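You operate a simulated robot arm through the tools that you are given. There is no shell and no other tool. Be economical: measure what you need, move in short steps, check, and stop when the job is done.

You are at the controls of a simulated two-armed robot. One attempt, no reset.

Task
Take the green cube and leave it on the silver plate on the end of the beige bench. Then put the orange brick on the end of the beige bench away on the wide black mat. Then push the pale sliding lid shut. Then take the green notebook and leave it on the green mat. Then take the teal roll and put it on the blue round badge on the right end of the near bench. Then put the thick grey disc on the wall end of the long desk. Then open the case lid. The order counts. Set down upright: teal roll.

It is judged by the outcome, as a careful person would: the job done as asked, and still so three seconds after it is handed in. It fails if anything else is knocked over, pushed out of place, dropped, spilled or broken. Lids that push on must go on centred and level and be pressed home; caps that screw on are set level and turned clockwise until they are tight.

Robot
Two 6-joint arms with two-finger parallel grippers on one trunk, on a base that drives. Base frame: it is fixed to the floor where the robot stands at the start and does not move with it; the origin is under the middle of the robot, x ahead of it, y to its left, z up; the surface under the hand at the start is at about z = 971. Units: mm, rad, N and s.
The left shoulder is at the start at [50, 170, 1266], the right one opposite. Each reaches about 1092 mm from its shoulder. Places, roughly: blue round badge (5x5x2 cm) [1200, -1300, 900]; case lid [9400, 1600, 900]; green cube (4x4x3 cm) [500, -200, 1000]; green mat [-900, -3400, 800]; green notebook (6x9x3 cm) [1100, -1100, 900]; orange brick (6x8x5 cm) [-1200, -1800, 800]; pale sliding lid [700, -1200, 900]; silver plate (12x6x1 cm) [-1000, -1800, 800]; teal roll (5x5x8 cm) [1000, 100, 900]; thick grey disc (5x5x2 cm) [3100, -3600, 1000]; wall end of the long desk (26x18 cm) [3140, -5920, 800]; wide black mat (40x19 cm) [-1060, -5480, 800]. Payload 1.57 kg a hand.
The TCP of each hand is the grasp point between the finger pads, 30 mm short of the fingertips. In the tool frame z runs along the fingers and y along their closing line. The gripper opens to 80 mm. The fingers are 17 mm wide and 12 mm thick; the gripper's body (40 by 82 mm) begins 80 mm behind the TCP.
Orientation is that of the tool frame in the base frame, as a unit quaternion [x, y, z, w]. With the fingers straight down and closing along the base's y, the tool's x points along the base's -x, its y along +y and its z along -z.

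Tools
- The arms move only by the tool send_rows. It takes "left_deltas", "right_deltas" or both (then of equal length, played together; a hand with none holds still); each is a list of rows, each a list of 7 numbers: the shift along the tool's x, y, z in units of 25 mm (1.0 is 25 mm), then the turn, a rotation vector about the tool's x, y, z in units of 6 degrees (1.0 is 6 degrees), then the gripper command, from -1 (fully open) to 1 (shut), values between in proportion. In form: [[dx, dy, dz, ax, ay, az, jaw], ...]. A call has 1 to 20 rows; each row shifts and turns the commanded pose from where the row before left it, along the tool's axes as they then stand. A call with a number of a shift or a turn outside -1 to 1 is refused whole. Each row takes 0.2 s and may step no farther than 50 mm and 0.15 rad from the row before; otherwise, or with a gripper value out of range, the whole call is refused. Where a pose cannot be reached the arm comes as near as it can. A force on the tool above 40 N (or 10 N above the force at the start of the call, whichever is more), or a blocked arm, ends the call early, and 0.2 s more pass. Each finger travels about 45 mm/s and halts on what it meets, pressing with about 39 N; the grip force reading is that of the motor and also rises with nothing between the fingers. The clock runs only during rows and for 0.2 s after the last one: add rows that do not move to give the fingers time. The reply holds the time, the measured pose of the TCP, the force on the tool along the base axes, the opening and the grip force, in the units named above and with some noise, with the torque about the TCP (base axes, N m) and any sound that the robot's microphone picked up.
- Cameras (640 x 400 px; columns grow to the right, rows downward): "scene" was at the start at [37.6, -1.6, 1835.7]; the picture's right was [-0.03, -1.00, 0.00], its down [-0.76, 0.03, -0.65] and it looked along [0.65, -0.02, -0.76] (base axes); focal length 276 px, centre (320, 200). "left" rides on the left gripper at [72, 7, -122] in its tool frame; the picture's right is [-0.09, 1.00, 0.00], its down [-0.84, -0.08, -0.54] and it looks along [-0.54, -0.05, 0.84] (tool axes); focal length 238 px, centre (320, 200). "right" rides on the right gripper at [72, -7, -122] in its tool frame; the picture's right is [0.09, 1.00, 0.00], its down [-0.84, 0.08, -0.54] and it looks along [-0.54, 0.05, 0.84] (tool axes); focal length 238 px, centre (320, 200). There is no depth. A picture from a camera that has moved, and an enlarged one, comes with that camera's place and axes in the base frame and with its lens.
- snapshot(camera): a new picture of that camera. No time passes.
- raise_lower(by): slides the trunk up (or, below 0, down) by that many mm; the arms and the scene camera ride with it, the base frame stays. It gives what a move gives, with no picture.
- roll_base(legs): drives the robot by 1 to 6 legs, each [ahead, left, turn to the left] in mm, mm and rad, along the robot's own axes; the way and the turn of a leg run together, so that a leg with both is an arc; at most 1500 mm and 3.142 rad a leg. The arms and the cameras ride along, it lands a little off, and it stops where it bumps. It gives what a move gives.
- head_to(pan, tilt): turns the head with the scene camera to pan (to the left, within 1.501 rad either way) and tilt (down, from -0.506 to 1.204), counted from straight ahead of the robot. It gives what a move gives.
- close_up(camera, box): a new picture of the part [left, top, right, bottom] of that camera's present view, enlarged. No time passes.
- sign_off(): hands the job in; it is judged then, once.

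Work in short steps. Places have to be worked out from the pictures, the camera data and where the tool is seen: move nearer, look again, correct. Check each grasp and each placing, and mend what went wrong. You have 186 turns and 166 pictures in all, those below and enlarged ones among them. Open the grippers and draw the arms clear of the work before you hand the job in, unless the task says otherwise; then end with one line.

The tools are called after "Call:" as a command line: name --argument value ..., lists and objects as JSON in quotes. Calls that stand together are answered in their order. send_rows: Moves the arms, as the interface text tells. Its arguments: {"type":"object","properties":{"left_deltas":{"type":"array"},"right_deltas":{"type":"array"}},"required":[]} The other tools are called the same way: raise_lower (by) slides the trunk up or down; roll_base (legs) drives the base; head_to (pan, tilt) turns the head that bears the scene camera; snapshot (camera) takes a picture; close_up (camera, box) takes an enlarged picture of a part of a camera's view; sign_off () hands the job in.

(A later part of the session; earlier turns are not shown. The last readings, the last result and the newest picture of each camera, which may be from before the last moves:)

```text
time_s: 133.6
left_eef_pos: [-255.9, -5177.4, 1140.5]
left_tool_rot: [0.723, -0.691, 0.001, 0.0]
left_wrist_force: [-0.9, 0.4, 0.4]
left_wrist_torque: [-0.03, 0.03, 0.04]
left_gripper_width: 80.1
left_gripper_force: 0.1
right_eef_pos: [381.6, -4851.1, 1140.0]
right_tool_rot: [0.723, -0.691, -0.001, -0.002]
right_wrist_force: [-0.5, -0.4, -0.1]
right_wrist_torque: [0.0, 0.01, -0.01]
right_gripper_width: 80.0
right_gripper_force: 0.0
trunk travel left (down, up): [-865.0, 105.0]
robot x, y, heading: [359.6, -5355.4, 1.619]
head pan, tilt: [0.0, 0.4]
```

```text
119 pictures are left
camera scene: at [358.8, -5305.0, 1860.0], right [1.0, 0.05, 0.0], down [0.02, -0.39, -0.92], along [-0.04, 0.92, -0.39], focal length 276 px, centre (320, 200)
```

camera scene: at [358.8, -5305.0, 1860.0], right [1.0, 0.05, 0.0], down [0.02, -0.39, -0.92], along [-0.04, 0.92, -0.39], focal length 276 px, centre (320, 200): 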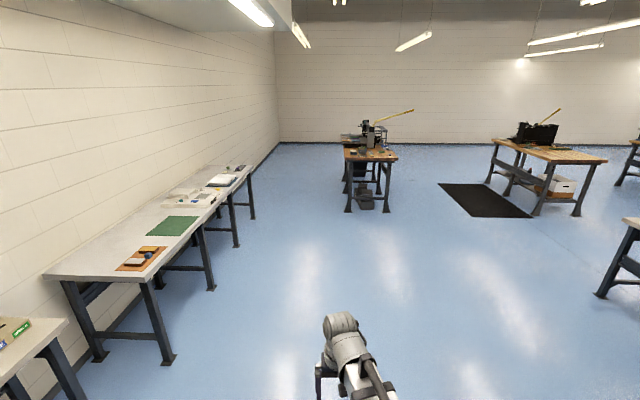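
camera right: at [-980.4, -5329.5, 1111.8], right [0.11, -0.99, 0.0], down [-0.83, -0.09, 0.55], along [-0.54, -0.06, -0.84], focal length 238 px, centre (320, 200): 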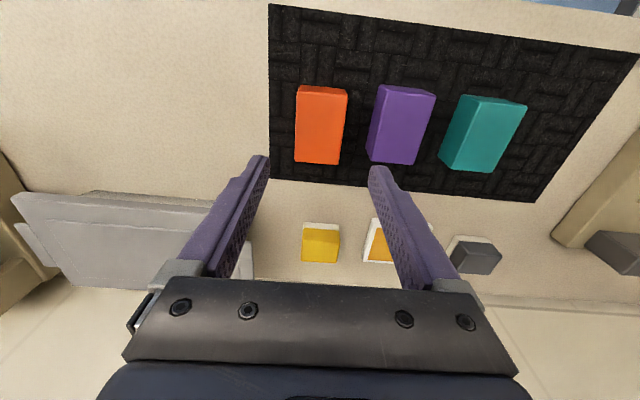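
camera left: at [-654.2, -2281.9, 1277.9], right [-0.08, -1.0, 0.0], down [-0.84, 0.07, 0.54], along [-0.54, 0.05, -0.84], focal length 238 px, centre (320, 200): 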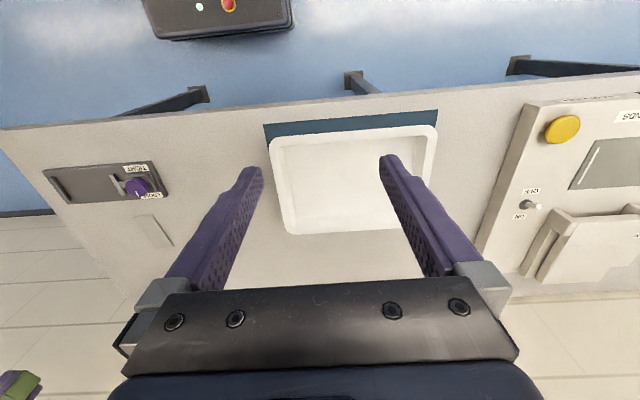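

The way is clear. I'll straighten to heading π/2 and drive up to about (830, -2250).

Call:
roll_base --legs '[[0, 0, -0.047], [0, -470, 0], [1500, 0, 0], [1450, 0, 0]]'

Call:
head_to --pan 0.0 --tilt 0.65

Call:
snapshot --camera "scene"

```text
time_s: 150.6
left_eef_pos: [188.0, -2230.2, 1140.6]
left_tool_rot: [0.716, -0.699, 0.001, -0.001]
left_wrist_force: [0.4, 0.7, -0.1]
left_wrist_torque: [-0.04, 0.03, 0.03]
left_gripper_width: 80.1
left_gripper_force: 0.0
right_eef_pos: [831.9, -1920.0, 1139.8]
right_tool_rot: [0.715, -0.699, -0.002, -0.002]
right_wrist_force: [-0.2, -0.1, 0.0]
right_wrist_torque: [-0.04, -0.02, 0.02]
right_gripper_width: 80.0
right_gripper_force: 0.0
trunk travel left (down, up): [-865.0, 105.0]
robot x, y, heading: [801.6, -2421.6, 1.597]
head pan, tilt: [0.0, 0.4]
```

```text
time_s: 151.3
left_eef_pos: [186.9, -2230.6, 1140.4]
left_tool_rot: [0.715, -0.699, 0.001, 0.0]
left_wrist_force: [1.2, 1.4, -0.1]
left_wrist_torque: [-0.02, 0.01, 0.01]
left_gripper_width: 79.9
left_gripper_force: 0.0
right_eef_pos: [831.4, -1919.4, 1140.4]
right_tool_rot: [0.715, -0.699, -0.002, -0.002]
right_wrist_force: [-0.6, 0.3, 0.8]
right_wrist_torque: [-0.01, -0.03, -0.02]
right_gripper_width: 80.3
right_gripper_force: 0.1
trunk travel left (down, up): [-865.0, 105.0]
robot x, y, heading: [801.0, -2429.0, 1.595]
head pan, tilt: [0.0, 0.649]
```

```text
118 pictures are left
camera scene: at [798.8, -2378.9, 1837.6], right [1.0, 0.02, 0.0], down [0.01, -0.6, -0.8], along [-0.02, 0.8, -0.6], focal length 276 px, centre (320, 200)
```

scene: 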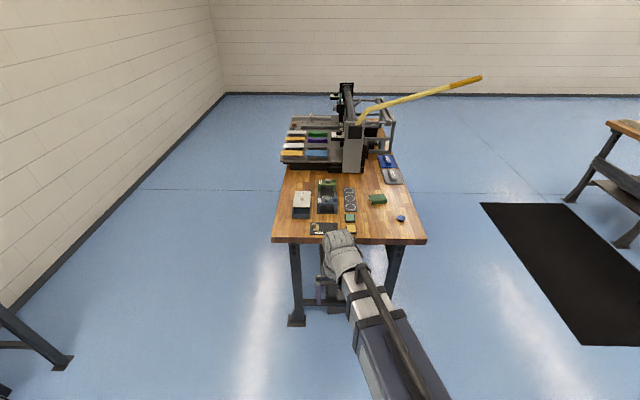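

I'll enlarge the bench end to locate the sliding lid, notebook and badge.

Call:
close_up --camera "scene" --box '[260, 170, 440, 250]'

```text
3.56 times, centred on (350, 210) of scene
camera zoom: at [798.8, -2378.9, 1837.6], right [1.0, 0.02, 0.0], down [0.01, -0.6, -0.8], along [-0.02, 0.8, -0.6], focal length 981 px, centre (213, 164)
```

zoom: 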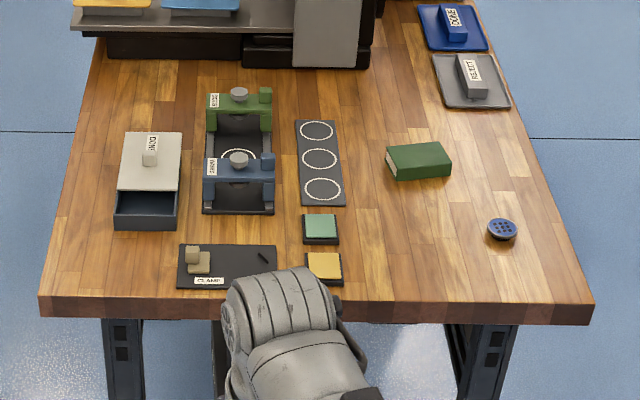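

The lid must slide about 30 mm toward -y (toward me). I'll align the base so the right arm points straight at the box, and drive up to the bench end.

Call:
roll_base --legs '[[0, 0, -0.025], [0, 290, 0], [510, 0, 0]]'

Call:
snapshot --camera "scene"

Call:
snapshot --camera "right"

```text
time_s: 156.2
left_eef_pos: [-99.2, -1725.1, 1140.5]
left_tool_rot: [0.708, -0.706, 0.002, -0.001]
left_wrist_force: [0.2, -0.1, -0.2]
left_wrist_torque: [-0.07, 0.0, -0.02]
left_gripper_width: 80.0
left_gripper_force: 0.0
right_eef_pos: [552.1, -1427.2, 1138.6]
right_tool_rot: [0.708, -0.707, -0.003, -0.002]
right_wrist_force: [0.3, 0.1, -0.1]
right_wrist_torque: [0.01, 0.01, 0.03]
right_gripper_width: 80.0
right_gripper_force: 0.2
trunk travel left (down, up): [-865.0, 105.0]
robot x, y, heading: [508.0, -1934.5, 1.574]
head pan, tilt: [0.0, 0.649]
```

```text
116 pictures are left
camera scene: at [509.1, -1885.3, 1837.5], right [1.0, 0.0, 0.0], down [0.0, -0.61, -0.8], along [0.0, 0.8, -0.61], focal length 276 px, centre (320, 200)
```

scene: 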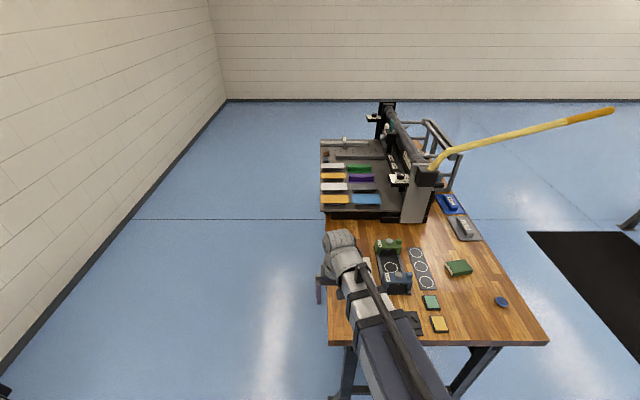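

```text
115 pictures are left
camera right: at [558.1, -1500.2, 1261.7], right [-1.0, -0.09, 0.0], down [-0.08, 0.83, 0.55], along [-0.05, 0.54, -0.84], focal length 238 px, centre (320, 200)
```

right: 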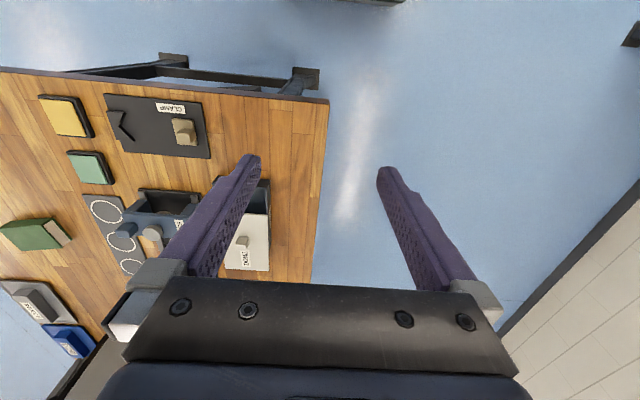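

The bench top seems to be around z 860. I'll move the hand over the lid box at safe height and look again.

Call:
send_rows --right_deltas '[[-0.9, -0.512, 0, 0, 0, 0, 0], [-0.9, -0.512, 0, 0, 0, 0, 1], [-0.9, -0.512, 0, 0, 0, 0, 1], [-0.9, -0.512, 0, 0, 0, 0, 1], [-0.9, -0.512, 0, 0, 0, 0, 1], [-0.9, -0.512, 0, 0, 0, 0, 1], [-0.9, -0.512, 0, 0, 0, 0, 1], [-0.9, -0.512, 0, 0, 0, 0, 1], [-0.9, -0.512, 0, 0, 0, 0, 1], [-0.9, -0.512, 0, 0, 0, 0, 1], [0, 0, 0, 0, 0, 0, 1], [0, 0, 0, 0, 0, 0, 1]]'

Call:
snapshot --camera "right"

Call:
raise_lower --by -60

Call:
snapshot --camera "right"

```text
time_s: 158.8
left_eef_pos: [-99.3, -1726.6, 1140.4]
left_tool_rot: [0.708, -0.706, 0.0, 0.0]
left_wrist_force: [1.2, 0.8, 0.1]
left_wrist_torque: [-0.04, 0.02, 0.01]
left_gripper_width: 79.8
left_gripper_force: 0.0
right_eef_pos: [679.0, -1203.8, 1140.4]
right_tool_rot: [0.707, -0.707, -0.002, -0.002]
right_wrist_force: [-0.2, 0.6, -0.9]
right_wrist_torque: [-0.02, 0.02, 0.04]
right_gripper_width: 0.0
right_gripper_force: 21.6
trunk travel left (down, up): [-865.0, 105.0]
robot x, y, heading: [508.8, -1933.2, 1.568]
head pan, tilt: [0.0, 0.649]
```

```text
114 pictures are left
camera right: at [686.0, -1276.3, 1261.8], right [-1.0, -0.09, 0.0], down [-0.08, 0.83, 0.55], along [-0.05, 0.54, -0.84], focal length 238 px, centre (320, 200)
```

right: 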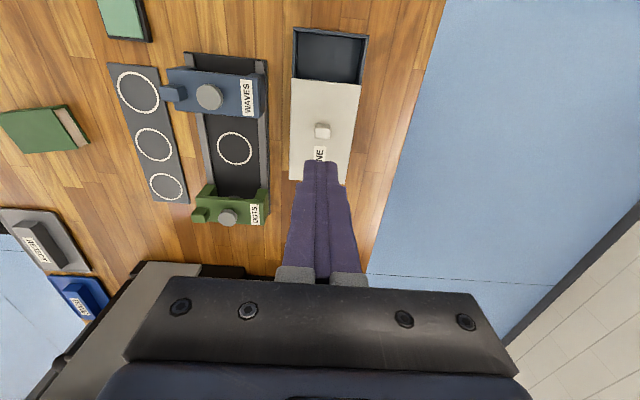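

```text
time_s: 159.8
left_eef_pos: [-100.0, -1726.2, 1081.1]
left_tool_rot: [0.707, -0.707, 0.001, 0.0]
left_wrist_force: [-0.1, -0.3, -0.1]
left_wrist_torque: [0.0, 0.0, 0.03]
left_gripper_width: 79.9
left_gripper_force: 0.2
right_eef_pos: [679.7, -1204.4, 1080.6]
right_tool_rot: [0.707, -0.707, -0.002, -0.002]
right_wrist_force: [-0.4, 0.1, -0.8]
right_wrist_torque: [-0.01, -0.01, 0.0]
right_gripper_width: 0.0
right_gripper_force: 21.2
trunk travel left (down, up): [-805.0, 165.0]
robot x, y, heading: [508.7, -1935.4, 1.575]
head pan, tilt: [0.0, 0.649]
```

```text
113 pictures are left
camera right: at [685.7, -1276.6, 1202.0], right [-1.0, -0.09, 0.0], down [-0.08, 0.83, 0.55], along [-0.05, 0.54, -0.84], focal length 238 px, centre (320, 200)
```

right: 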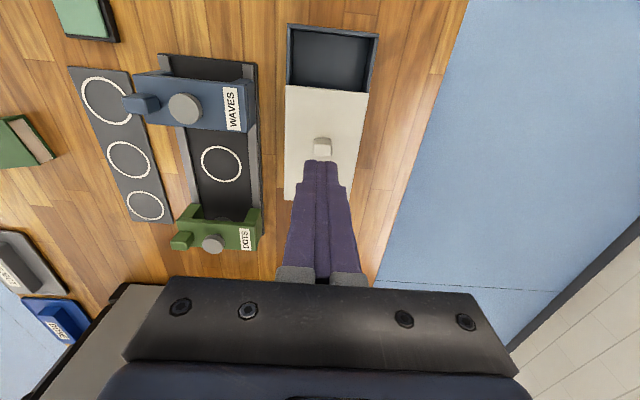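

The knob is at about (676, -1186), top ≈ z 956, and the lid has to travel about 50 mm. I'll place the closed fingers behind the knob (y ≈ -1148) and descend carefully.

Call:
send_rows --right_deltas '[[-0.75, 0.05, 0, 0, 0, 0, 1], [-0.75, 0.05, 0, 0, 0, 0, 1], [-0.75, 0.05, 0, 0, 0, 0, 1], [0, 0, 0, 0, 0, 0, 1]]'

Call:
raise_lower --by -70

Call:
snapshot --camera "right"

```text
time_s: 160.8
left_eef_pos: [-99.2, -1727.0, 1080.7]
left_tool_rot: [0.708, -0.707, 0.0, -0.001]
left_wrist_force: [0.5, 0.1, -0.7]
left_wrist_torque: [-0.02, 0.0, 0.0]
left_gripper_width: 80.0
left_gripper_force: 0.1
right_eef_pos: [674.6, -1148.8, 1081.1]
right_tool_rot: [0.708, -0.706, -0.002, -0.001]
right_wrist_force: [0.2, 0.4, -0.8]
right_wrist_torque: [0.0, -0.02, -0.02]
right_gripper_width: 0.0
right_gripper_force: 21.5
trunk travel left (down, up): [-805.0, 165.0]
robot x, y, heading: [508.7, -1934.2, 1.572]
head pan, tilt: [0.0, 0.649]
```

```text
time_s: 161.9
left_eef_pos: [-98.2, -1725.8, 1010.3]
left_tool_rot: [0.708, -0.706, 0.001, -0.001]
left_wrist_force: [-0.7, -0.2, -0.4]
left_wrist_torque: [-0.01, 0.01, 0.0]
left_gripper_width: 79.9
left_gripper_force: 0.1
right_eef_pos: [676.1, -1148.3, 1009.4]
right_tool_rot: [0.708, -0.707, -0.002, -0.002]
right_wrist_force: [0.0, -0.7, 0.7]
right_wrist_torque: [-0.01, 0.02, 0.0]
right_gripper_width: 0.0
right_gripper_force: 21.5
trunk travel left (down, up): [-735.0, 235.0]
robot x, y, heading: [508.9, -1935.4, 1.57]
head pan, tilt: [0.0, 0.649]
```

```text
112 pictures are left
camera right: at [681.8, -1221.0, 1132.0], right [-1.0, -0.09, 0.0], down [-0.08, 0.83, 0.55], along [-0.05, 0.54, -0.84], focal length 238 px, centre (320, 200)
```

right: 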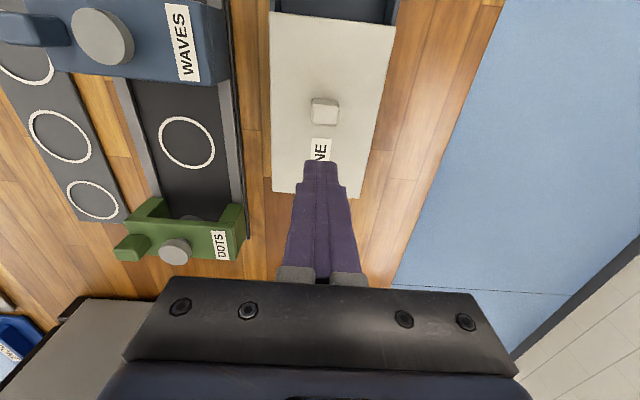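

The fingertips are above the lid behind the knob. I'll lower another 24 mm and check from the scene camera as well.

Call:
raise_lower --by -24

Call:
snapshot --camera "right"

Call:
close_up --camera "scene" --box '[310, 190, 450, 290]'

```text
time_s: 162.6
left_eef_pos: [-100.8, -1726.0, 987.1]
left_tool_rot: [0.707, -0.707, 0.001, -0.001]
left_wrist_force: [0.1, -0.3, -0.6]
left_wrist_torque: [-0.02, -0.01, 0.04]
left_gripper_width: 79.9
left_gripper_force: 0.0
right_eef_pos: [675.2, -1147.8, 986.5]
right_tool_rot: [0.708, -0.707, -0.002, -0.002]
right_wrist_force: [-0.4, 1.0, 0.2]
right_wrist_torque: [-0.01, 0.01, 0.01]
right_gripper_width: 0.2
right_gripper_force: 21.0
trunk travel left (down, up): [-711.0, 259.0]
robot x, y, heading: [505.7, -1936.1, 1.573]
head pan, tilt: [0.0, 0.649]
```

```text
111 pictures are left
camera right: at [681.8, -1221.0, 1108.0], right [-1.0, -0.09, 0.0], down [-0.08, 0.83, 0.55], along [-0.05, 0.54, -0.84], focal length 238 px, centre (320, 200)
```

right: 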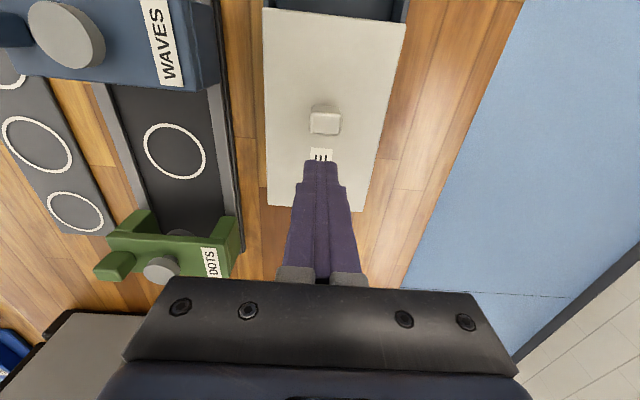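

```text
4.00 times, centred on (380, 240) of scene
camera zoom: at [509.2, -1886.6, 1683.5], right [1.0, 0.0, 0.0], down [0.0, -0.6, -0.8], along [0.0, 0.8, -0.6], focal length 1104 px, centre (80, 40)
```

zoom: 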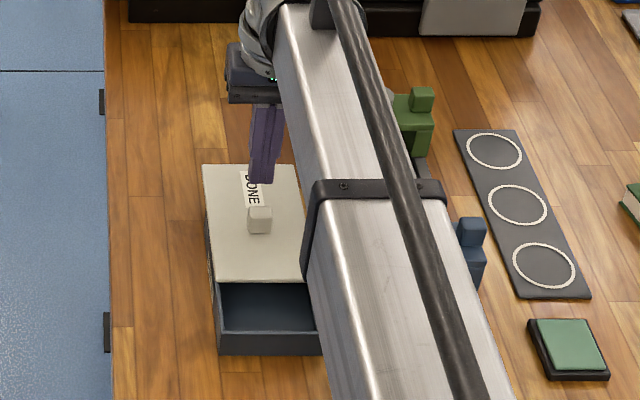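

The geometry is consistent. I'll lower 11 mm more so the tips overlap the knob's height.

Call:
raise_lower --by -11

Call:
close_up --camera "right" --box '[240, 60, 420, 220]'

```text
time_s: 163.2
left_eef_pos: [-99.4, -1727.1, 975.2]
left_tool_rot: [0.708, -0.706, 0.001, -0.001]
left_wrist_force: [0.2, -0.1, -0.6]
left_wrist_torque: [-0.01, 0.0, 0.01]
left_gripper_width: 80.0
left_gripper_force: 0.0
right_eef_pos: [675.0, -1147.7, 976.7]
right_tool_rot: [0.707, -0.707, -0.003, -0.001]
right_wrist_force: [-0.5, 0.7, 0.2]
right_wrist_torque: [-0.01, 0.01, 0.0]
right_gripper_width: 0.1
right_gripper_force: 21.4
trunk travel left (down, up): [-700.0, 270.0]
robot x, y, heading: [508.3, -1930.8, 1.573]
head pan, tilt: [0.0, 0.649]
```

```text
2.50 times, centred on (330, 140) of right
camera zoom: at [681.8, -1221.0, 1097.0], right [-1.0, -0.09, 0.0], down [-0.08, 0.83, 0.55], along [-0.05, 0.54, -0.84], focal length 596 px, centre (295, 350)
```

zoom: 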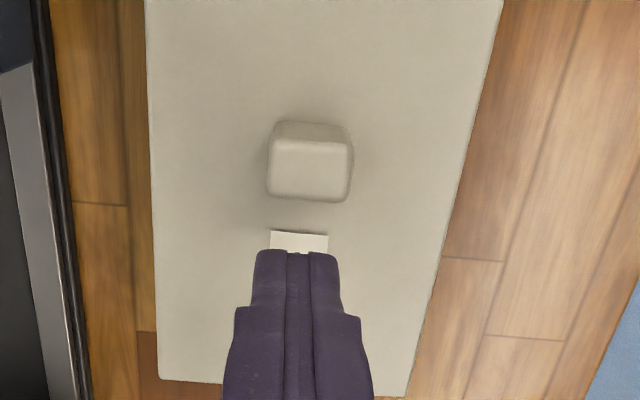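

I'll push toward -y in small rows, with the force limit to catch the stop.

Call:
send_rows --right_deltas '[[0.24, 0, 0, 0, 0, 0, 1], [0.24, 0, 0, 0, 0, 0, 1], [0.24, 0, 0, 0, 0, 0, 1], [0.24, 0, 0, 0, 0, 0, 1], [0.24, 0, 0, 0, 0, 0, 1], [0.24, 0, 0, 0, 0, 0, 1], [0, 0, 0, 0, 0, 0, 1]]'

Call:
snapshot --camera "right"

```text
time_s: 164.8
left_eef_pos: [-99.6, -1725.0, 975.2]
left_tool_rot: [0.708, -0.707, 0.001, -0.001]
left_wrist_force: [-0.4, -0.4, -0.5]
left_wrist_torque: [0.03, 0.01, 0.0]
left_gripper_width: 79.9
left_gripper_force: 0.2
right_eef_pos: [674.6, -1184.3, 974.4]
right_tool_rot: [0.708, -0.706, -0.002, -0.002]
right_wrist_force: [0.2, -0.3, 0.1]
right_wrist_torque: [-0.03, 0.01, -0.02]
right_gripper_width: 0.1
right_gripper_force: 21.4
trunk travel left (down, up): [-700.0, 270.0]
robot x, y, heading: [505.4, -1935.2, 1.573]
head pan, tilt: [0.0, 0.649]
```

```text
108 pictures are left
camera right: at [681.6, -1257.1, 1096.9], right [-1.0, -0.09, 0.0], down [-0.08, 0.83, 0.55], along [-0.05, 0.54, -0.84], focal length 238 px, centre (320, 200)
```

right: 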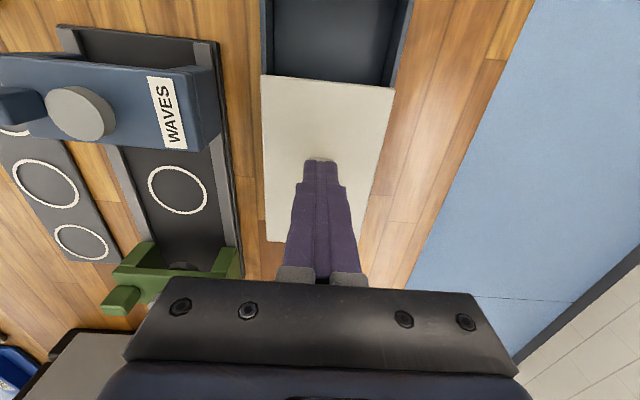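

There was no force and the lid stayed put: the tips passed just over the knob. I'll back off and lower until the tips nearly touch the lid.

Call:
send_rows --right_deltas '[[-0.5, 0, 0, 0, 0, 0, 1], [-0.5, 0, 0, 0, 0, 0, 1], [-0.44, 0, 0, 0, 0, 0, 1], [0, 0, 0, 0, 0, 0, 1]]'

Call:
raise_lower --by -10

Call:
raise_lower --by -6

Call:
close_up --camera "right" --box '[240, 60, 420, 220]'

```text
time_s: 165.8
left_eef_pos: [-99.2, -1726.6, 975.0]
left_tool_rot: [0.707, -0.707, 0.0, 0.0]
left_wrist_force: [-1.1, 0.6, 0.3]
left_wrist_torque: [-0.02, 0.01, 0.02]
left_gripper_width: 80.1
left_gripper_force: 0.0
right_eef_pos: [675.0, -1148.4, 974.9]
right_tool_rot: [0.708, -0.706, -0.002, -0.001]
right_wrist_force: [-0.6, -0.5, -0.7]
right_wrist_torque: [0.01, -0.03, 0.0]
right_gripper_width: 0.0
right_gripper_force: 20.9
trunk travel left (down, up): [-700.0, 270.0]
robot x, y, heading: [509.1, -1932.7, 1.577]
head pan, tilt: [0.0, 0.649]
```

```text
time_s: 166.3
left_eef_pos: [-100.4, -1725.5, 965.1]
left_tool_rot: [0.708, -0.706, 0.0, 0.0]
left_wrist_force: [-0.1, 0.0, -0.8]
left_wrist_torque: [0.01, -0.02, -0.02]
left_gripper_width: 80.0
left_gripper_force: 0.1
right_eef_pos: [674.4, -1148.4, 965.5]
right_tool_rot: [0.708, -0.706, -0.001, -0.001]
right_wrist_force: [-0.5, -0.7, -0.2]
right_wrist_torque: [0.02, 0.01, -0.03]
right_gripper_width: 0.1
right_gripper_force: 20.7
trunk travel left (down, up): [-690.0, 280.0]
robot x, y, heading: [512.1, -1935.0, 1.571]
head pan, tilt: [0.0, 0.649]
```

```text
time_s: 166.9
left_eef_pos: [-99.7, -1726.6, 959.4]
left_tool_rot: [0.707, -0.707, 0.0, -0.001]
left_wrist_force: [-1.5, 0.3, 0.4]
left_wrist_torque: [-0.01, 0.0, 0.01]
left_gripper_width: 80.1
left_gripper_force: 0.0
right_eef_pos: [675.3, -1149.0, 959.4]
right_tool_rot: [0.708, -0.707, -0.002, -0.002]
right_wrist_force: [-0.4, 0.1, 0.1]
right_wrist_torque: [-0.02, -0.02, 0.0]
right_gripper_width: 0.3
right_gripper_force: 20.9
trunk travel left (down, up): [-684.0, 286.0]
robot x, y, heading: [509.9, -1934.4, 1.573]
head pan, tilt: [0.0, 0.649]
```

```text
2.50 times, centred on (330, 140) of right
camera zoom: at [681.4, -1221.2, 1081.0], right [-1.0, -0.09, 0.0], down [-0.08, 0.83, 0.55], along [-0.05, 0.54, -0.84], focal length 596 px, centre (295, 350)
```

zoom: 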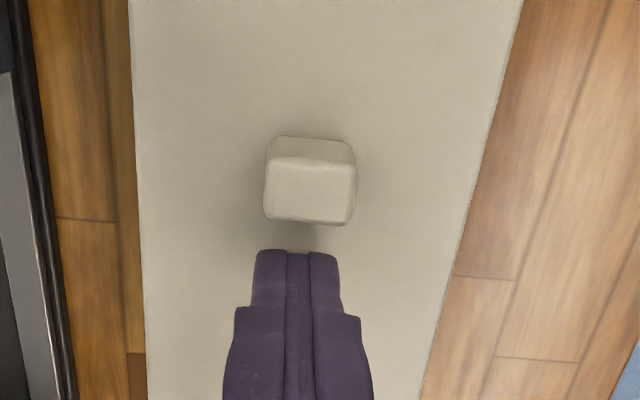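

Still no contact. I'll keep lowering with the force guard to find the lid surface.

Call:
raise_lower --by -8

Call:
raise_lower --by -6

Call:
close_up --camera "right" --box '[240, 60, 420, 220]'

```text
time_s: 167.5
left_eef_pos: [-98.9, -1726.6, 951.5]
left_tool_rot: [0.708, -0.707, 0.001, 0.0]
left_wrist_force: [-0.3, 0.1, 0.1]
left_wrist_torque: [-0.02, -0.02, -0.04]
left_gripper_width: 79.9
left_gripper_force: 0.1
right_eef_pos: [674.7, -1148.3, 951.3]
right_tool_rot: [0.708, -0.707, -0.002, -0.002]
right_wrist_force: [0.8, 0.0, 10.3]
right_wrist_torque: [-0.06, 0.01, -0.04]
right_gripper_width: 0.1
right_gripper_force: 21.3
trunk travel left (down, up): [-676.0, 294.0]
robot x, y, heading: [510.6, -1935.4, 1.573]
head pan, tilt: [0.0, 0.649]
```

```text
time_s: 167.8
left_eef_pos: [-99.9, -1729.2, 950.7]
left_tool_rot: [0.708, -0.706, 0.0, -0.002]
left_wrist_force: [0.1, 0.7, 0.1]
left_wrist_torque: [-0.01, 0.0, 0.0]
left_gripper_width: 79.7
left_gripper_force: 0.1
right_eef_pos: [675.2, -1149.5, 951.7]
right_tool_rot: [0.708, -0.707, -0.003, -0.004]
right_wrist_force: [-1.0, 2.0, 32.9]
right_wrist_torque: [-0.28, 0.02, 0.04]
right_gripper_width: 0.0
right_gripper_force: 21.4
trunk travel left (down, up): [-675.0, 295.0]
robot x, y, heading: [509.5, -1935.1, 1.576]
head pan, tilt: [0.0, 0.649]
stopped: the force on the tool passed its limit at 50 N (the readings are from after the stop); the commanded pose is now the measured one
```

```text
2.50 times, centred on (330, 140) of right
camera zoom: at [681.2, -1222.8, 1073.4], right [-1.0, -0.09, 0.0], down [-0.08, 0.83, 0.55], along [-0.05, 0.55, -0.84], focal length 596 px, centre (295, 350)
```

zoom: 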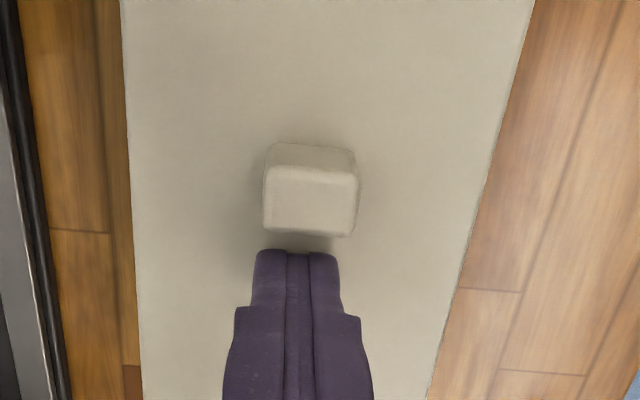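

The lid surface is at tip z ≈ 921. I'll raise 5 mm and push on the knob toward -y.

Call:
raise_lower --by 6

Call:
send_rows --right_deltas '[[0.24, 0, 0, 0, 0, 0, 1], [0.24, 0, 0, 0, 0, 0, 1], [0.24, 0, 0, 0, 0, 0, 1], [0.24, 0, 0, 0, 0, 0, 1], [0.24, 0, 0, 0, 0, 0, 1], [0.24, 0, 0, 0, 0, 0, 1], [0, 0, 0, 0, 0, 0, 1]]'

Call:
snapshot --camera "right"

```text
time_s: 168.4
left_eef_pos: [-99.1, -1726.2, 955.0]
left_tool_rot: [0.708, -0.706, 0.0, -0.001]
left_wrist_force: [-0.2, 0.3, -0.4]
left_wrist_torque: [0.01, 0.0, 0.0]
left_gripper_width: 79.8
left_gripper_force: 0.0
right_eef_pos: [675.0, -1148.2, 955.4]
right_tool_rot: [0.708, -0.706, -0.001, -0.003]
right_wrist_force: [0.3, 0.3, 1.4]
right_wrist_torque: [0.01, 0.01, -0.01]
right_gripper_width: 0.0
right_gripper_force: 21.1
trunk travel left (down, up): [-681.0, 289.0]
robot x, y, heading: [508.8, -1933.4, 1.568]
head pan, tilt: [0.0, 0.649]
```

```text
time_s: 170.0
left_eef_pos: [-99.9, -1726.0, 955.1]
left_tool_rot: [0.707, -0.707, 0.0, 0.0]
left_wrist_force: [-0.4, 0.1, -0.2]
left_wrist_torque: [-0.02, -0.03, -0.03]
left_gripper_width: 80.1
left_gripper_force: 0.1
right_eef_pos: [675.2, -1183.7, 956.0]
right_tool_rot: [0.708, -0.707, -0.002, -0.003]
right_wrist_force: [-0.2, -0.3, -0.1]
right_wrist_torque: [0.02, -0.01, 0.01]
right_gripper_width: 0.3
right_gripper_force: 21.1
trunk travel left (down, up): [-681.0, 289.0]
robot x, y, heading: [508.4, -1935.3, 1.57]
head pan, tilt: [0.0, 0.649]
```

```text
105 pictures are left
camera right: at [682.2, -1256.8, 1077.3], right [-1.0, -0.09, 0.0], down [-0.08, 0.83, 0.55], along [-0.05, 0.54, -0.84], focal length 238 px, centre (320, 200)
```

right: 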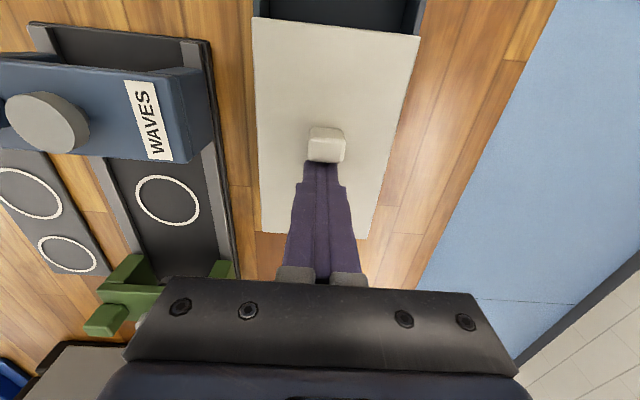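

The lid is moving, with about 25 mm to go. I'll continue until the stop.

Call:
send_rows --right_deltas '[[0.2, 0, 0, 0, 0, 0, 1], [0.2, 0, 0, 0, 0, 0, 1], [0.2, 0, 0, 0, 0, 0, 1], [0.2, 0, 0, 0, 0, 0, 1], [0.15, 0, 0, 0, 0, 0, 1], [0.15, 0, 0, 0, 0, 0, 1], [0.15, 0, 0, 0, 0, 0, 1], [0.15, 0, 0, 0, 0, 0, 1], [0.15, 0, 0, 0, 0, 0, 1], [0.15, 0, 0, 0, 0, 0, 1]]'

Call:
snapshot --camera "right"

Call:
close_up --camera "scene" --box '[310, 190, 450, 290]'

```text
time_s: 171.9
left_eef_pos: [-98.8, -1725.2, 955.0]
left_tool_rot: [0.708, -0.706, 0.0, -0.001]
left_wrist_force: [0.0, -0.3, -0.7]
left_wrist_torque: [0.02, -0.02, 0.0]
left_gripper_width: 80.2
left_gripper_force: 0.1
right_eef_pos: [676.5, -1213.4, 955.2]
right_tool_rot: [0.707, -0.707, -0.007, -0.008]
right_wrist_force: [-1.0, 7.8, 3.7]
right_wrist_torque: [0.04, 0.07, 0.04]
right_gripper_width: 0.0
right_gripper_force: 21.5
trunk travel left (down, up): [-681.0, 289.0]
robot x, y, heading: [508.3, -1936.5, 1.571]
head pan, tilt: [0.0, 0.649]
stopped in row 9 (right hand): the force on the tool passed its limit at 43 N (the readings are from after the stop); the commanded pose is now the measured one
```

```text
104 pictures are left
camera right: at [682.1, -1288.1, 1076.0], right [-1.0, -0.09, 0.0], down [-0.08, 0.83, 0.56], along [-0.05, 0.56, -0.83], focal length 238 px, centre (320, 200)
```

right: 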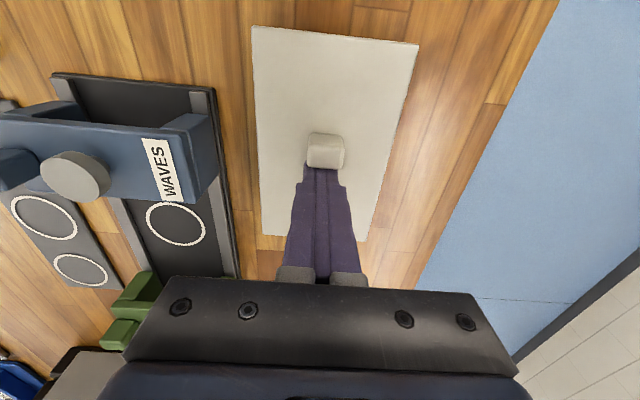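

```text
4.00 times, centred on (380, 240) of scene
camera zoom: at [509.2, -1885.6, 1652.6], right [1.0, 0.0, 0.0], down [0.0, -0.6, -0.8], along [0.0, 0.8, -0.6], focal length 1104 px, centre (80, 40)
```

zoom: 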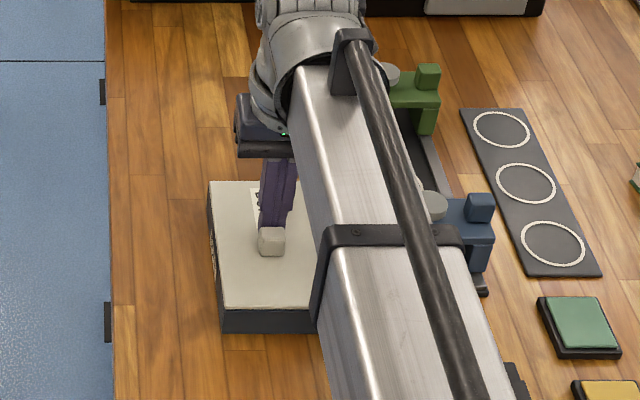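

The lid is shut against its stop. I'll back off, rise, and strafe right to the notebook at about (1099, -1106).

Call:
send_rows --right_deltas '[[-0.5, 0, 0, 0, 0, 0, 1], [0, 0, 0, 0, 0, 0, 1]]'

Call:
raise_lower --by 140

Call:
roll_base --legs '[[0, -415, 0]]'

Call:
send_rows --right_deltas '[[-0.5, 0, 0, 0, 0, 0, -1], [-0.5, 0, 0, 0, 0, 0, -1], [0, 0, 0, 0, 0, 0, -1], [0, 0, 0, 0, 0, 0, -1], [0, 0, 0, 0, 0, 0, -1]]'

Call:
snapshot --camera "right"

Call:
snapshot --camera "scene"

```text
time_s: 172.5
left_eef_pos: [-99.3, -1725.7, 955.9]
left_tool_rot: [0.707, -0.707, 0.001, -0.001]
left_wrist_force: [-0.3, 0.4, 0.0]
left_wrist_torque: [-0.02, 0.02, 0.03]
left_gripper_width: 80.0
left_gripper_force: 0.0
right_eef_pos: [675.5, -1202.2, 955.5]
right_tool_rot: [0.708, -0.707, -0.006, -0.007]
right_wrist_force: [0.7, 0.5, -0.5]
right_wrist_torque: [0.01, 0.01, 0.01]
right_gripper_width: 0.0
right_gripper_force: 21.3
trunk travel left (down, up): [-681.0, 289.0]
robot x, y, heading: [509.4, -1939.1, 1.576]
head pan, tilt: [0.0, 0.649]
```

```text
time_s: 174.2
left_eef_pos: [-99.0, -1725.8, 1095.9]
left_tool_rot: [0.708, -0.706, 0.0, 0.0]
left_wrist_force: [0.3, -0.5, 0.3]
left_wrist_torque: [-0.01, -0.01, 0.01]
left_gripper_width: 79.9
left_gripper_force: 0.0
right_eef_pos: [675.4, -1201.6, 1096.6]
right_tool_rot: [-0.707, 0.707, 0.005, 0.007]
right_wrist_force: [0.4, 0.7, 0.2]
right_wrist_torque: [0.0, -0.04, -0.03]
right_gripper_width: 0.0
right_gripper_force: 20.5
trunk travel left (down, up): [-821.0, 149.0]
robot x, y, heading: [513.6, -1933.9, 1.567]
head pan, tilt: [0.0, 0.649]
```

```text
time_s: 176.8
left_eef_pos: [320.6, -1722.3, 1096.2]
left_tool_rot: [-0.706, 0.708, 0.001, 0.0]
left_wrist_force: [0.1, -0.4, 0.1]
left_wrist_torque: [0.0, 0.0, -0.01]
left_gripper_width: 79.9
left_gripper_force: 0.0
right_eef_pos: [1098.3, -1203.3, 1096.0]
right_tool_rot: [-0.706, 0.708, 0.006, 0.007]
right_wrist_force: [0.9, -1.0, -0.5]
right_wrist_torque: [-0.02, 0.03, 0.0]
right_gripper_width: 0.0
right_gripper_force: 21.6
trunk travel left (down, up): [-821.0, 149.0]
robot x, y, heading: [929.6, -1934.3, 1.569]
head pan, tilt: [0.0, 0.649]
```

```text
time_s: 178.0
left_eef_pos: [319.8, -1721.4, 1096.2]
left_tool_rot: [-0.706, 0.708, 0.0, 0.0]
left_wrist_force: [0.3, 0.2, -0.2]
left_wrist_torque: [0.04, 0.02, 0.01]
left_gripper_width: 80.1
left_gripper_force: 0.0
right_eef_pos: [1098.2, -1178.4, 1094.1]
right_tool_rot: [-0.706, 0.708, 0.005, 0.006]
right_wrist_force: [0.2, 0.4, -0.9]
right_wrist_torque: [-0.02, -0.03, 0.01]
right_gripper_width: 80.2
right_gripper_force: 0.1
trunk travel left (down, up): [-821.0, 149.0]
robot x, y, heading: [925.4, -1936.1, 1.57]
head pan, tilt: [0.0, 0.649]
```

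```text
102 pictures are left
camera right: at [1104.5, -1252.3, 1216.5], right [-1.0, -0.09, 0.0], down [-0.08, 0.83, 0.56], along [-0.05, 0.56, -0.83], focal length 238 px, centre (320, 200)
```

right: 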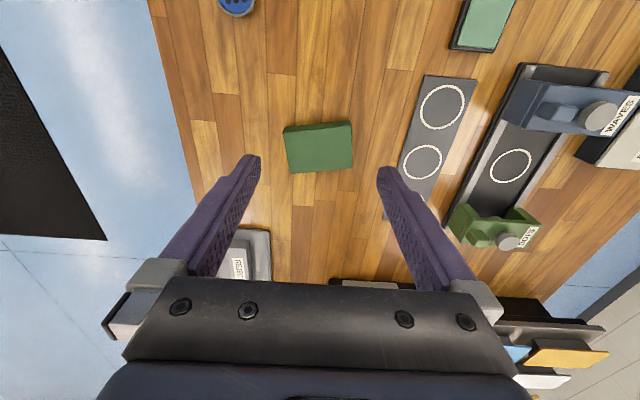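

```text
101 pictures are left
camera scene: at [926.8, -1886.1, 1792.9], right [1.0, 0.0, 0.0], down [0.0, -0.6, -0.8], along [0.0, 0.8, -0.6], focal length 276 px, centre (320, 200)
```

scene: 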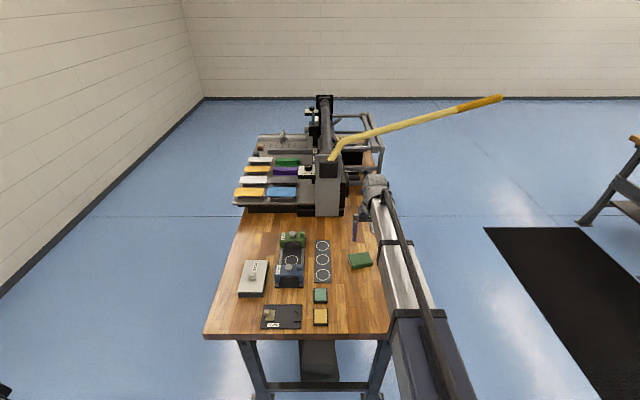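

The notebook's top is centred near (1094, -1121), with its long side roughly along x (yawed about 13°). I'll centre the hand over it and turn 77° to close on the 6 cm side.

Call:
send_rows --right_deltas '[[-0.76, 0.05, 0, 0, 0, 0, -1], [-0.76, 0.05, 0, 0, 0, 0, -1], [-0.76, 0.05, 0, 0, 0, 0, -1], [0, 0, 0, 0, 0, 1, -1], [0, 0, 0, 0, 0, 1, -1], [0, 0, 0, 0, 0, 1, -1], [0, 0, 0, 0, 0, 1, -1], [0, 0, 0, 0, 0, 1, -1], [0, 0, 0, 0, 0, 1, -1], [0, 0, 0, 0, 0, 1, -1], [0, 0, 0, 0, 0, 1, -1], [0, 0, 0, 0, 0, 1, -1], [0, 0, 0, 0, 0, 1, -1], [0, 0, 0, 0, 0, 1, -1], [0, 0, 0, 0, 0, 1, -1], [0, 0, 0, 0, 0, 0.8, -1], [0, 0, 0, 0, 0, 0, -1]]'

Call:
raise_lower --by -100

Call:
snapshot --camera "right"

```text
time_s: 181.6
left_eef_pos: [319.9, -1722.3, 1096.0]
left_tool_rot: [-0.706, 0.709, 0.0, 0.0]
left_wrist_force: [-0.4, -0.2, -0.4]
left_wrist_torque: [0.0, -0.01, 0.0]
left_gripper_width: 80.0
left_gripper_force: 0.0
right_eef_pos: [1093.2, -1120.6, 1095.3]
right_tool_rot: [-0.113, 0.994, 0.009, 0.001]
right_wrist_force: [-0.1, 0.4, -1.0]
right_wrist_torque: [0.01, -0.02, -0.03]
right_gripper_width: 79.9
right_gripper_force: 0.2
trunk travel left (down, up): [-821.0, 149.0]
robot x, y, heading: [925.2, -1930.4, 1.572]
head pan, tilt: [0.0, 0.649]
```

```text
time_s: 182.9
left_eef_pos: [319.1, -1722.4, 996.3]
left_tool_rot: [-0.706, 0.709, 0.0, 0.001]
left_wrist_force: [0.0, 0.8, 0.4]
left_wrist_torque: [0.0, -0.02, -0.01]
left_gripper_width: 79.8
left_gripper_force: 0.0
right_eef_pos: [1093.5, -1120.7, 996.4]
right_tool_rot: [-0.114, 0.993, 0.009, 0.001]
right_wrist_force: [0.6, -0.2, -0.2]
right_wrist_torque: [0.0, -0.01, -0.02]
right_gripper_width: 80.0
right_gripper_force: 0.1
trunk travel left (down, up): [-721.0, 249.0]
robot x, y, heading: [929.2, -1934.4, 1.573]
head pan, tilt: [0.0, 0.649]
```

```text
100 pictures are left
camera right: at [1024.6, -1145.8, 1117.3], right [-0.31, 0.95, 0.02], down [0.8, 0.25, 0.55], along [0.52, 0.19, -0.84], focal length 238 px, centre (320, 200)
```

right: 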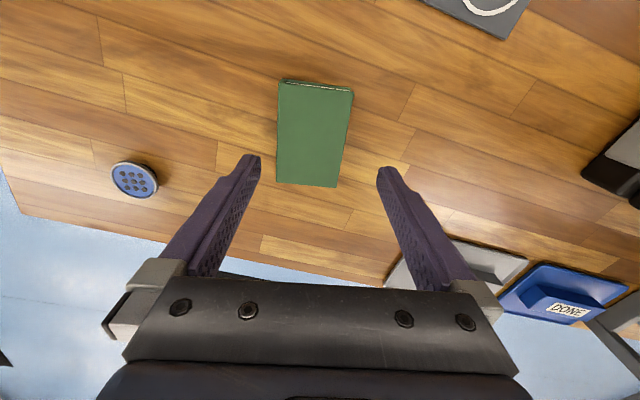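

Alignment is good. I'll lower alongside the notebook in stages, guarding for bench contact.

Call:
raise_lower --by -80

Call:
snapshot --camera "right"

```text
time_s: 184.1
left_eef_pos: [319.2, -1722.0, 916.5]
left_tool_rot: [-0.706, 0.708, -0.001, 0.001]
left_wrist_force: [0.3, 0.6, 0.1]
left_wrist_torque: [0.01, 0.01, -0.01]
left_gripper_width: 80.2
left_gripper_force: 0.1
right_eef_pos: [1092.9, -1122.2, 916.7]
right_tool_rot: [-0.113, 0.994, 0.009, 0.001]
right_wrist_force: [0.2, -0.3, 3.4]
right_wrist_torque: [-0.14, -0.04, 0.04]
right_gripper_width: 80.0
right_gripper_force: 0.1
trunk travel left (down, up): [-641.0, 329.0]
robot x, y, heading: [926.3, -1933.8, 1.57]
head pan, tilt: [0.0, 0.649]
```

```text
99 pictures are left
camera right: at [1024.5, -1145.7, 1037.3], right [-0.31, 0.95, 0.02], down [0.8, 0.25, 0.55], along [0.52, 0.18, -0.84], focal length 238 px, centre (320, 200)
```

right: 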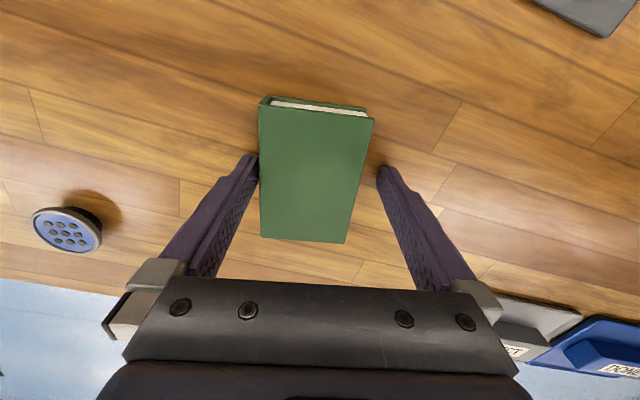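

There's a slight 3 N touch. I'll shift 4 mm to centre and probe down 3 mm to see if this is the bench.

Call:
send_rows --right_deltas '[[0, -0.16, 0, 0, 0, 0, -1], [0, 0, 0, 0, 0, 0, -1]]'

Call:
raise_lower --by -2

Call:
close_up --camera "right" --box '[220, 80, 420, 260]'

```text
time_s: 184.7
left_eef_pos: [320.4, -1722.8, 916.0]
left_tool_rot: [-0.706, 0.708, -0.001, 0.001]
left_wrist_force: [0.3, 0.4, 0.0]
left_wrist_torque: [0.01, 0.0, 0.0]
left_gripper_width: 79.9
left_gripper_force: 0.1
right_eef_pos: [1095.1, -1124.2, 916.5]
right_tool_rot: [-0.114, 0.993, 0.009, 0.002]
right_wrist_force: [1.3, 7.7, 7.6]
right_wrist_torque: [-0.11, -0.09, 0.05]
right_gripper_width: 73.6
right_gripper_force: 0.0
trunk travel left (down, up): [-641.0, 329.0]
robot x, y, heading: [928.5, -1937.2, 1.565]
head pan, tilt: [0.0, 0.649]
```

```text
time_s: 185.2
left_eef_pos: [319.7, -1724.4, 914.5]
left_tool_rot: [-0.706, 0.709, 0.0, 0.001]
left_wrist_force: [-0.3, -0.3, -0.6]
left_wrist_torque: [-0.01, 0.02, -0.01]
left_gripper_width: 80.2
left_gripper_force: 0.1
right_eef_pos: [1095.3, -1124.5, 915.9]
right_tool_rot: [-0.113, 0.993, 0.01, 0.003]
right_wrist_force: [4.3, 10.5, 35.5]
right_wrist_torque: [-1.19, -0.25, 0.25]
right_gripper_width: 70.5
right_gripper_force: 0.1
trunk travel left (down, up): [-639.0, 331.0]
robot x, y, heading: [928.1, -1933.7, 1.57]
head pan, tilt: [0.0, 0.649]
```

```text
2.22 times, centred on (320, 170) of right
camera zoom: at [1025.3, -1150.9, 1037.1], right [-0.31, 0.95, 0.02], down [0.8, 0.25, 0.55], along [0.52, 0.19, -0.84], focal length 530 px, centre (320, 267)
```

zoom: 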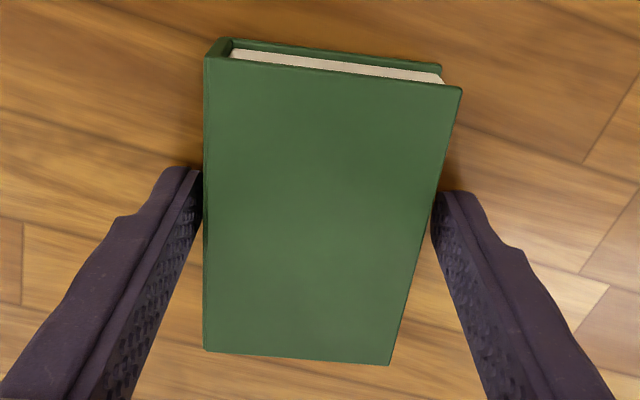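

That is the bench (≈ z 886). I'll rise 3 mm and close on the notebook.

Call:
raise_lower --by 4

Call:
send_rows --right_deltas '[[0, 0, 0, 0, 0, 0, -0.5], [0, 0, 0, 0, 0, 0, 0], [0, 0, 0, 0, 0, 0, 1], [0, 0, 0, 0, 0, 0, 1], [0, 0, 0, 0, 0, 0, 1]]'

Call:
raise_lower --by 200

Call:
snapshot --camera "right"

```text
time_s: 185.7
left_eef_pos: [319.2, -1722.7, 917.3]
left_tool_rot: [-0.706, 0.709, 0.0, 0.0]
left_wrist_force: [0.6, 0.3, -0.5]
left_wrist_torque: [-0.03, -0.02, -0.01]
left_gripper_width: 80.0
left_gripper_force: 0.0
right_eef_pos: [1093.2, -1126.9, 917.6]
right_tool_rot: [-0.114, 0.993, 0.008, 0.002]
right_wrist_force: [0.8, -0.4, -0.1]
right_wrist_torque: [0.03, -0.01, 0.01]
right_gripper_width: 80.2
right_gripper_force: 0.1
trunk travel left (down, up): [-643.0, 327.0]
robot x, y, heading: [926.1, -1932.3, 1.57]
head pan, tilt: [0.0, 0.649]
```

```text
time_s: 186.9
left_eef_pos: [319.1, -1721.8, 917.9]
left_tool_rot: [-0.706, 0.708, -0.001, 0.001]
left_wrist_force: [-0.1, 0.0, 1.3]
left_wrist_torque: [-0.05, -0.01, -0.01]
left_gripper_width: 80.0
left_gripper_force: 0.1
right_eef_pos: [1092.9, -1125.1, 918.0]
right_tool_rot: [-0.114, 0.993, 0.009, 0.001]
right_wrist_force: [-0.2, -0.6, 1.1]
right_wrist_torque: [-0.1, 0.03, -0.03]
right_gripper_width: 59.1
right_gripper_force: 38.8
trunk travel left (down, up): [-643.0, 327.0]
robot x, y, heading: [926.3, -1937.5, 1.57]
head pan, tilt: [0.0, 0.649]
```

```text
time_s: 189.1
left_eef_pos: [319.6, -1721.9, 1117.9]
left_tool_rot: [-0.706, 0.708, -0.001, 0.001]
left_wrist_force: [0.2, 0.0, -0.2]
left_wrist_torque: [-0.01, 0.0, -0.02]
left_gripper_width: 80.2
left_gripper_force: 0.0
right_eef_pos: [1093.8, -1125.3, 1118.0]
right_tool_rot: [-0.113, 0.994, 0.009, 0.001]
right_wrist_force: [0.2, 0.8, -1.0]
right_wrist_torque: [0.0, 0.02, 0.04]
right_gripper_width: 59.5
right_gripper_force: 38.8
trunk travel left (down, up): [-843.0, 127.0]
robot x, y, heading: [925.7, -1934.8, 1.567]
head pan, tilt: [0.0, 0.649]
```

```text
97 pictures are left
camera right: at [1025.1, -1149.6, 1239.1], right [-0.31, 0.95, 0.02], down [0.8, 0.25, 0.55], along [0.52, 0.19, -0.84], focal length 238 px, centre (320, 200)
```

right: 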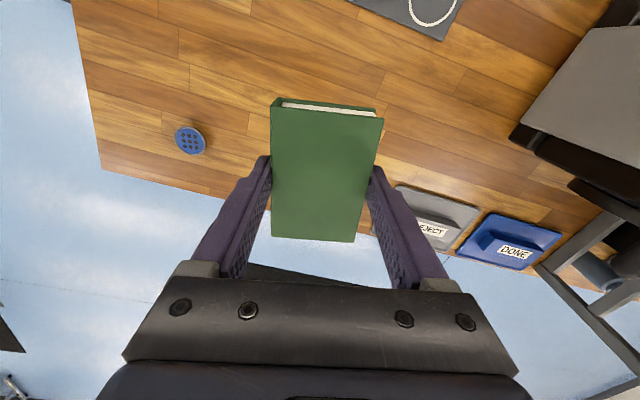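

The notebook is held (59 mm). I'll back away, turn to face -x, and approach the green mat on the beige bench.

Call:
roll_base --legs '[[-1500, 0, 0], [-130, 0, 0], [0, 0, 1.571], [700, 0, 0]]'

Call:
head_to --pan -0.1 --tilt 0.6

Call:
snapshot --camera "scene"

```text
time_s: 204.6
left_eef_pos: [17.2, -4154.6, 1117.9]
left_tool_rot: [1.0, 0.001, 0.001, -0.001]
left_wrist_force: [0.1, 1.1, 0.6]
left_wrist_torque: [0.03, 0.0, -0.02]
left_gripper_width: 79.7
left_gripper_force: 0.0
right_eef_pos: [-581.6, -3381.6, 1117.6]
right_tool_rot: [0.784, -0.621, -0.008, 0.005]
right_wrist_force: [-0.3, 0.6, -1.2]
right_wrist_torque: [0.0, -0.02, 0.0]
right_gripper_width: 59.0
right_gripper_force: 39.4
trunk travel left (down, up): [-843.0, 127.0]
robot x, y, heading: [227.3, -3545.5, 3.149]
head pan, tilt: [0.0, 0.649]
```

```text
time_s: 205.3
left_eef_pos: [18.8, -4154.3, 1117.3]
left_tool_rot: [1.0, 0.0, 0.0, 0.0]
left_wrist_force: [-0.6, 0.1, 0.5]
left_wrist_torque: [-0.01, 0.01, 0.0]
left_gripper_width: 80.1
left_gripper_force: 0.1
right_eef_pos: [-581.2, -3381.4, 1117.8]
right_tool_rot: [0.783, -0.622, -0.008, 0.004]
right_wrist_force: [0.7, 0.2, -1.1]
right_wrist_torque: [0.01, 0.01, 0.0]
right_gripper_width: 59.3
right_gripper_force: 38.9
trunk travel left (down, up): [-843.0, 127.0]
robot x, y, heading: [229.7, -3547.3, 3.142]
head pan, tilt: [-0.099, 0.6]
```

```text
96 pictures are left
camera scene: at [180.9, -3535.5, 1819.2], right [0.1, 1.0, 0.0], down [0.56, -0.06, -0.82], along [-0.82, 0.08, -0.57], focal length 276 px, centre (320, 200)
```

scene: 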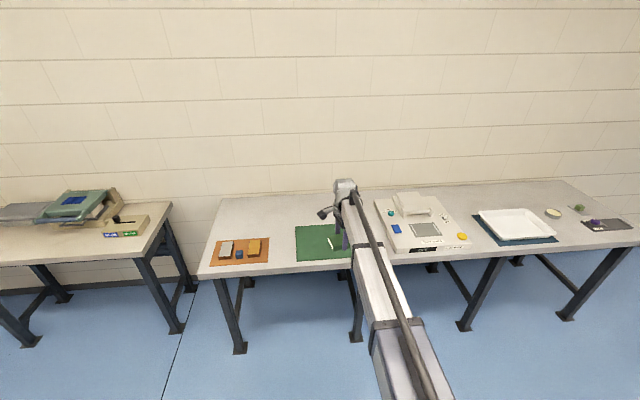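

I'll enlarge the green mat to see its extents and anything on it.

Call:
close_up --camera "scene" --box '[280, 200, 400, 275]'

Call:
snapshot --camera "right"

```text
5.33 times, centred on (340, 238) of scene
camera zoom: at [180.9, -3535.5, 1819.2], right [0.1, 1.0, 0.0], down [0.56, -0.06, -0.82], along [-0.82, 0.08, -0.57], focal length 1472 px, centre (213, 0)
```

zoom: 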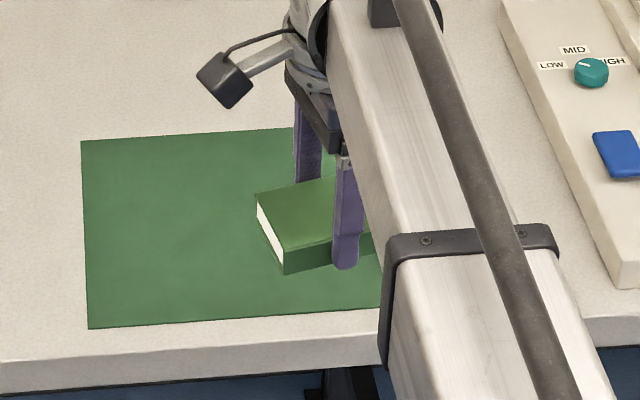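

```text
94 pictures are left
camera right: at [-555.7, -3449.7, 1239.3], right [-0.95, -0.32, 0.02], down [-0.26, 0.8, 0.55], along [-0.19, 0.52, -0.84], focal length 238 px, centre (320, 200)
```

right: 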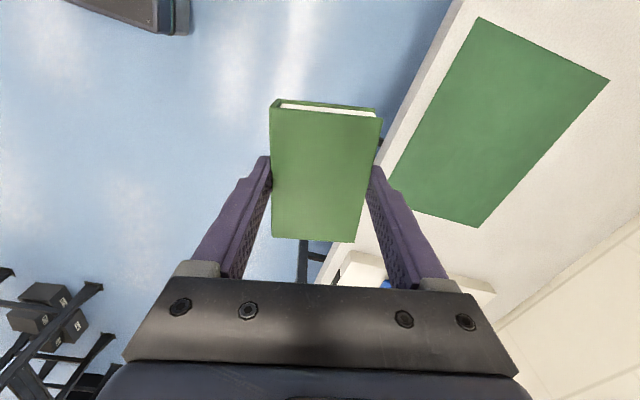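

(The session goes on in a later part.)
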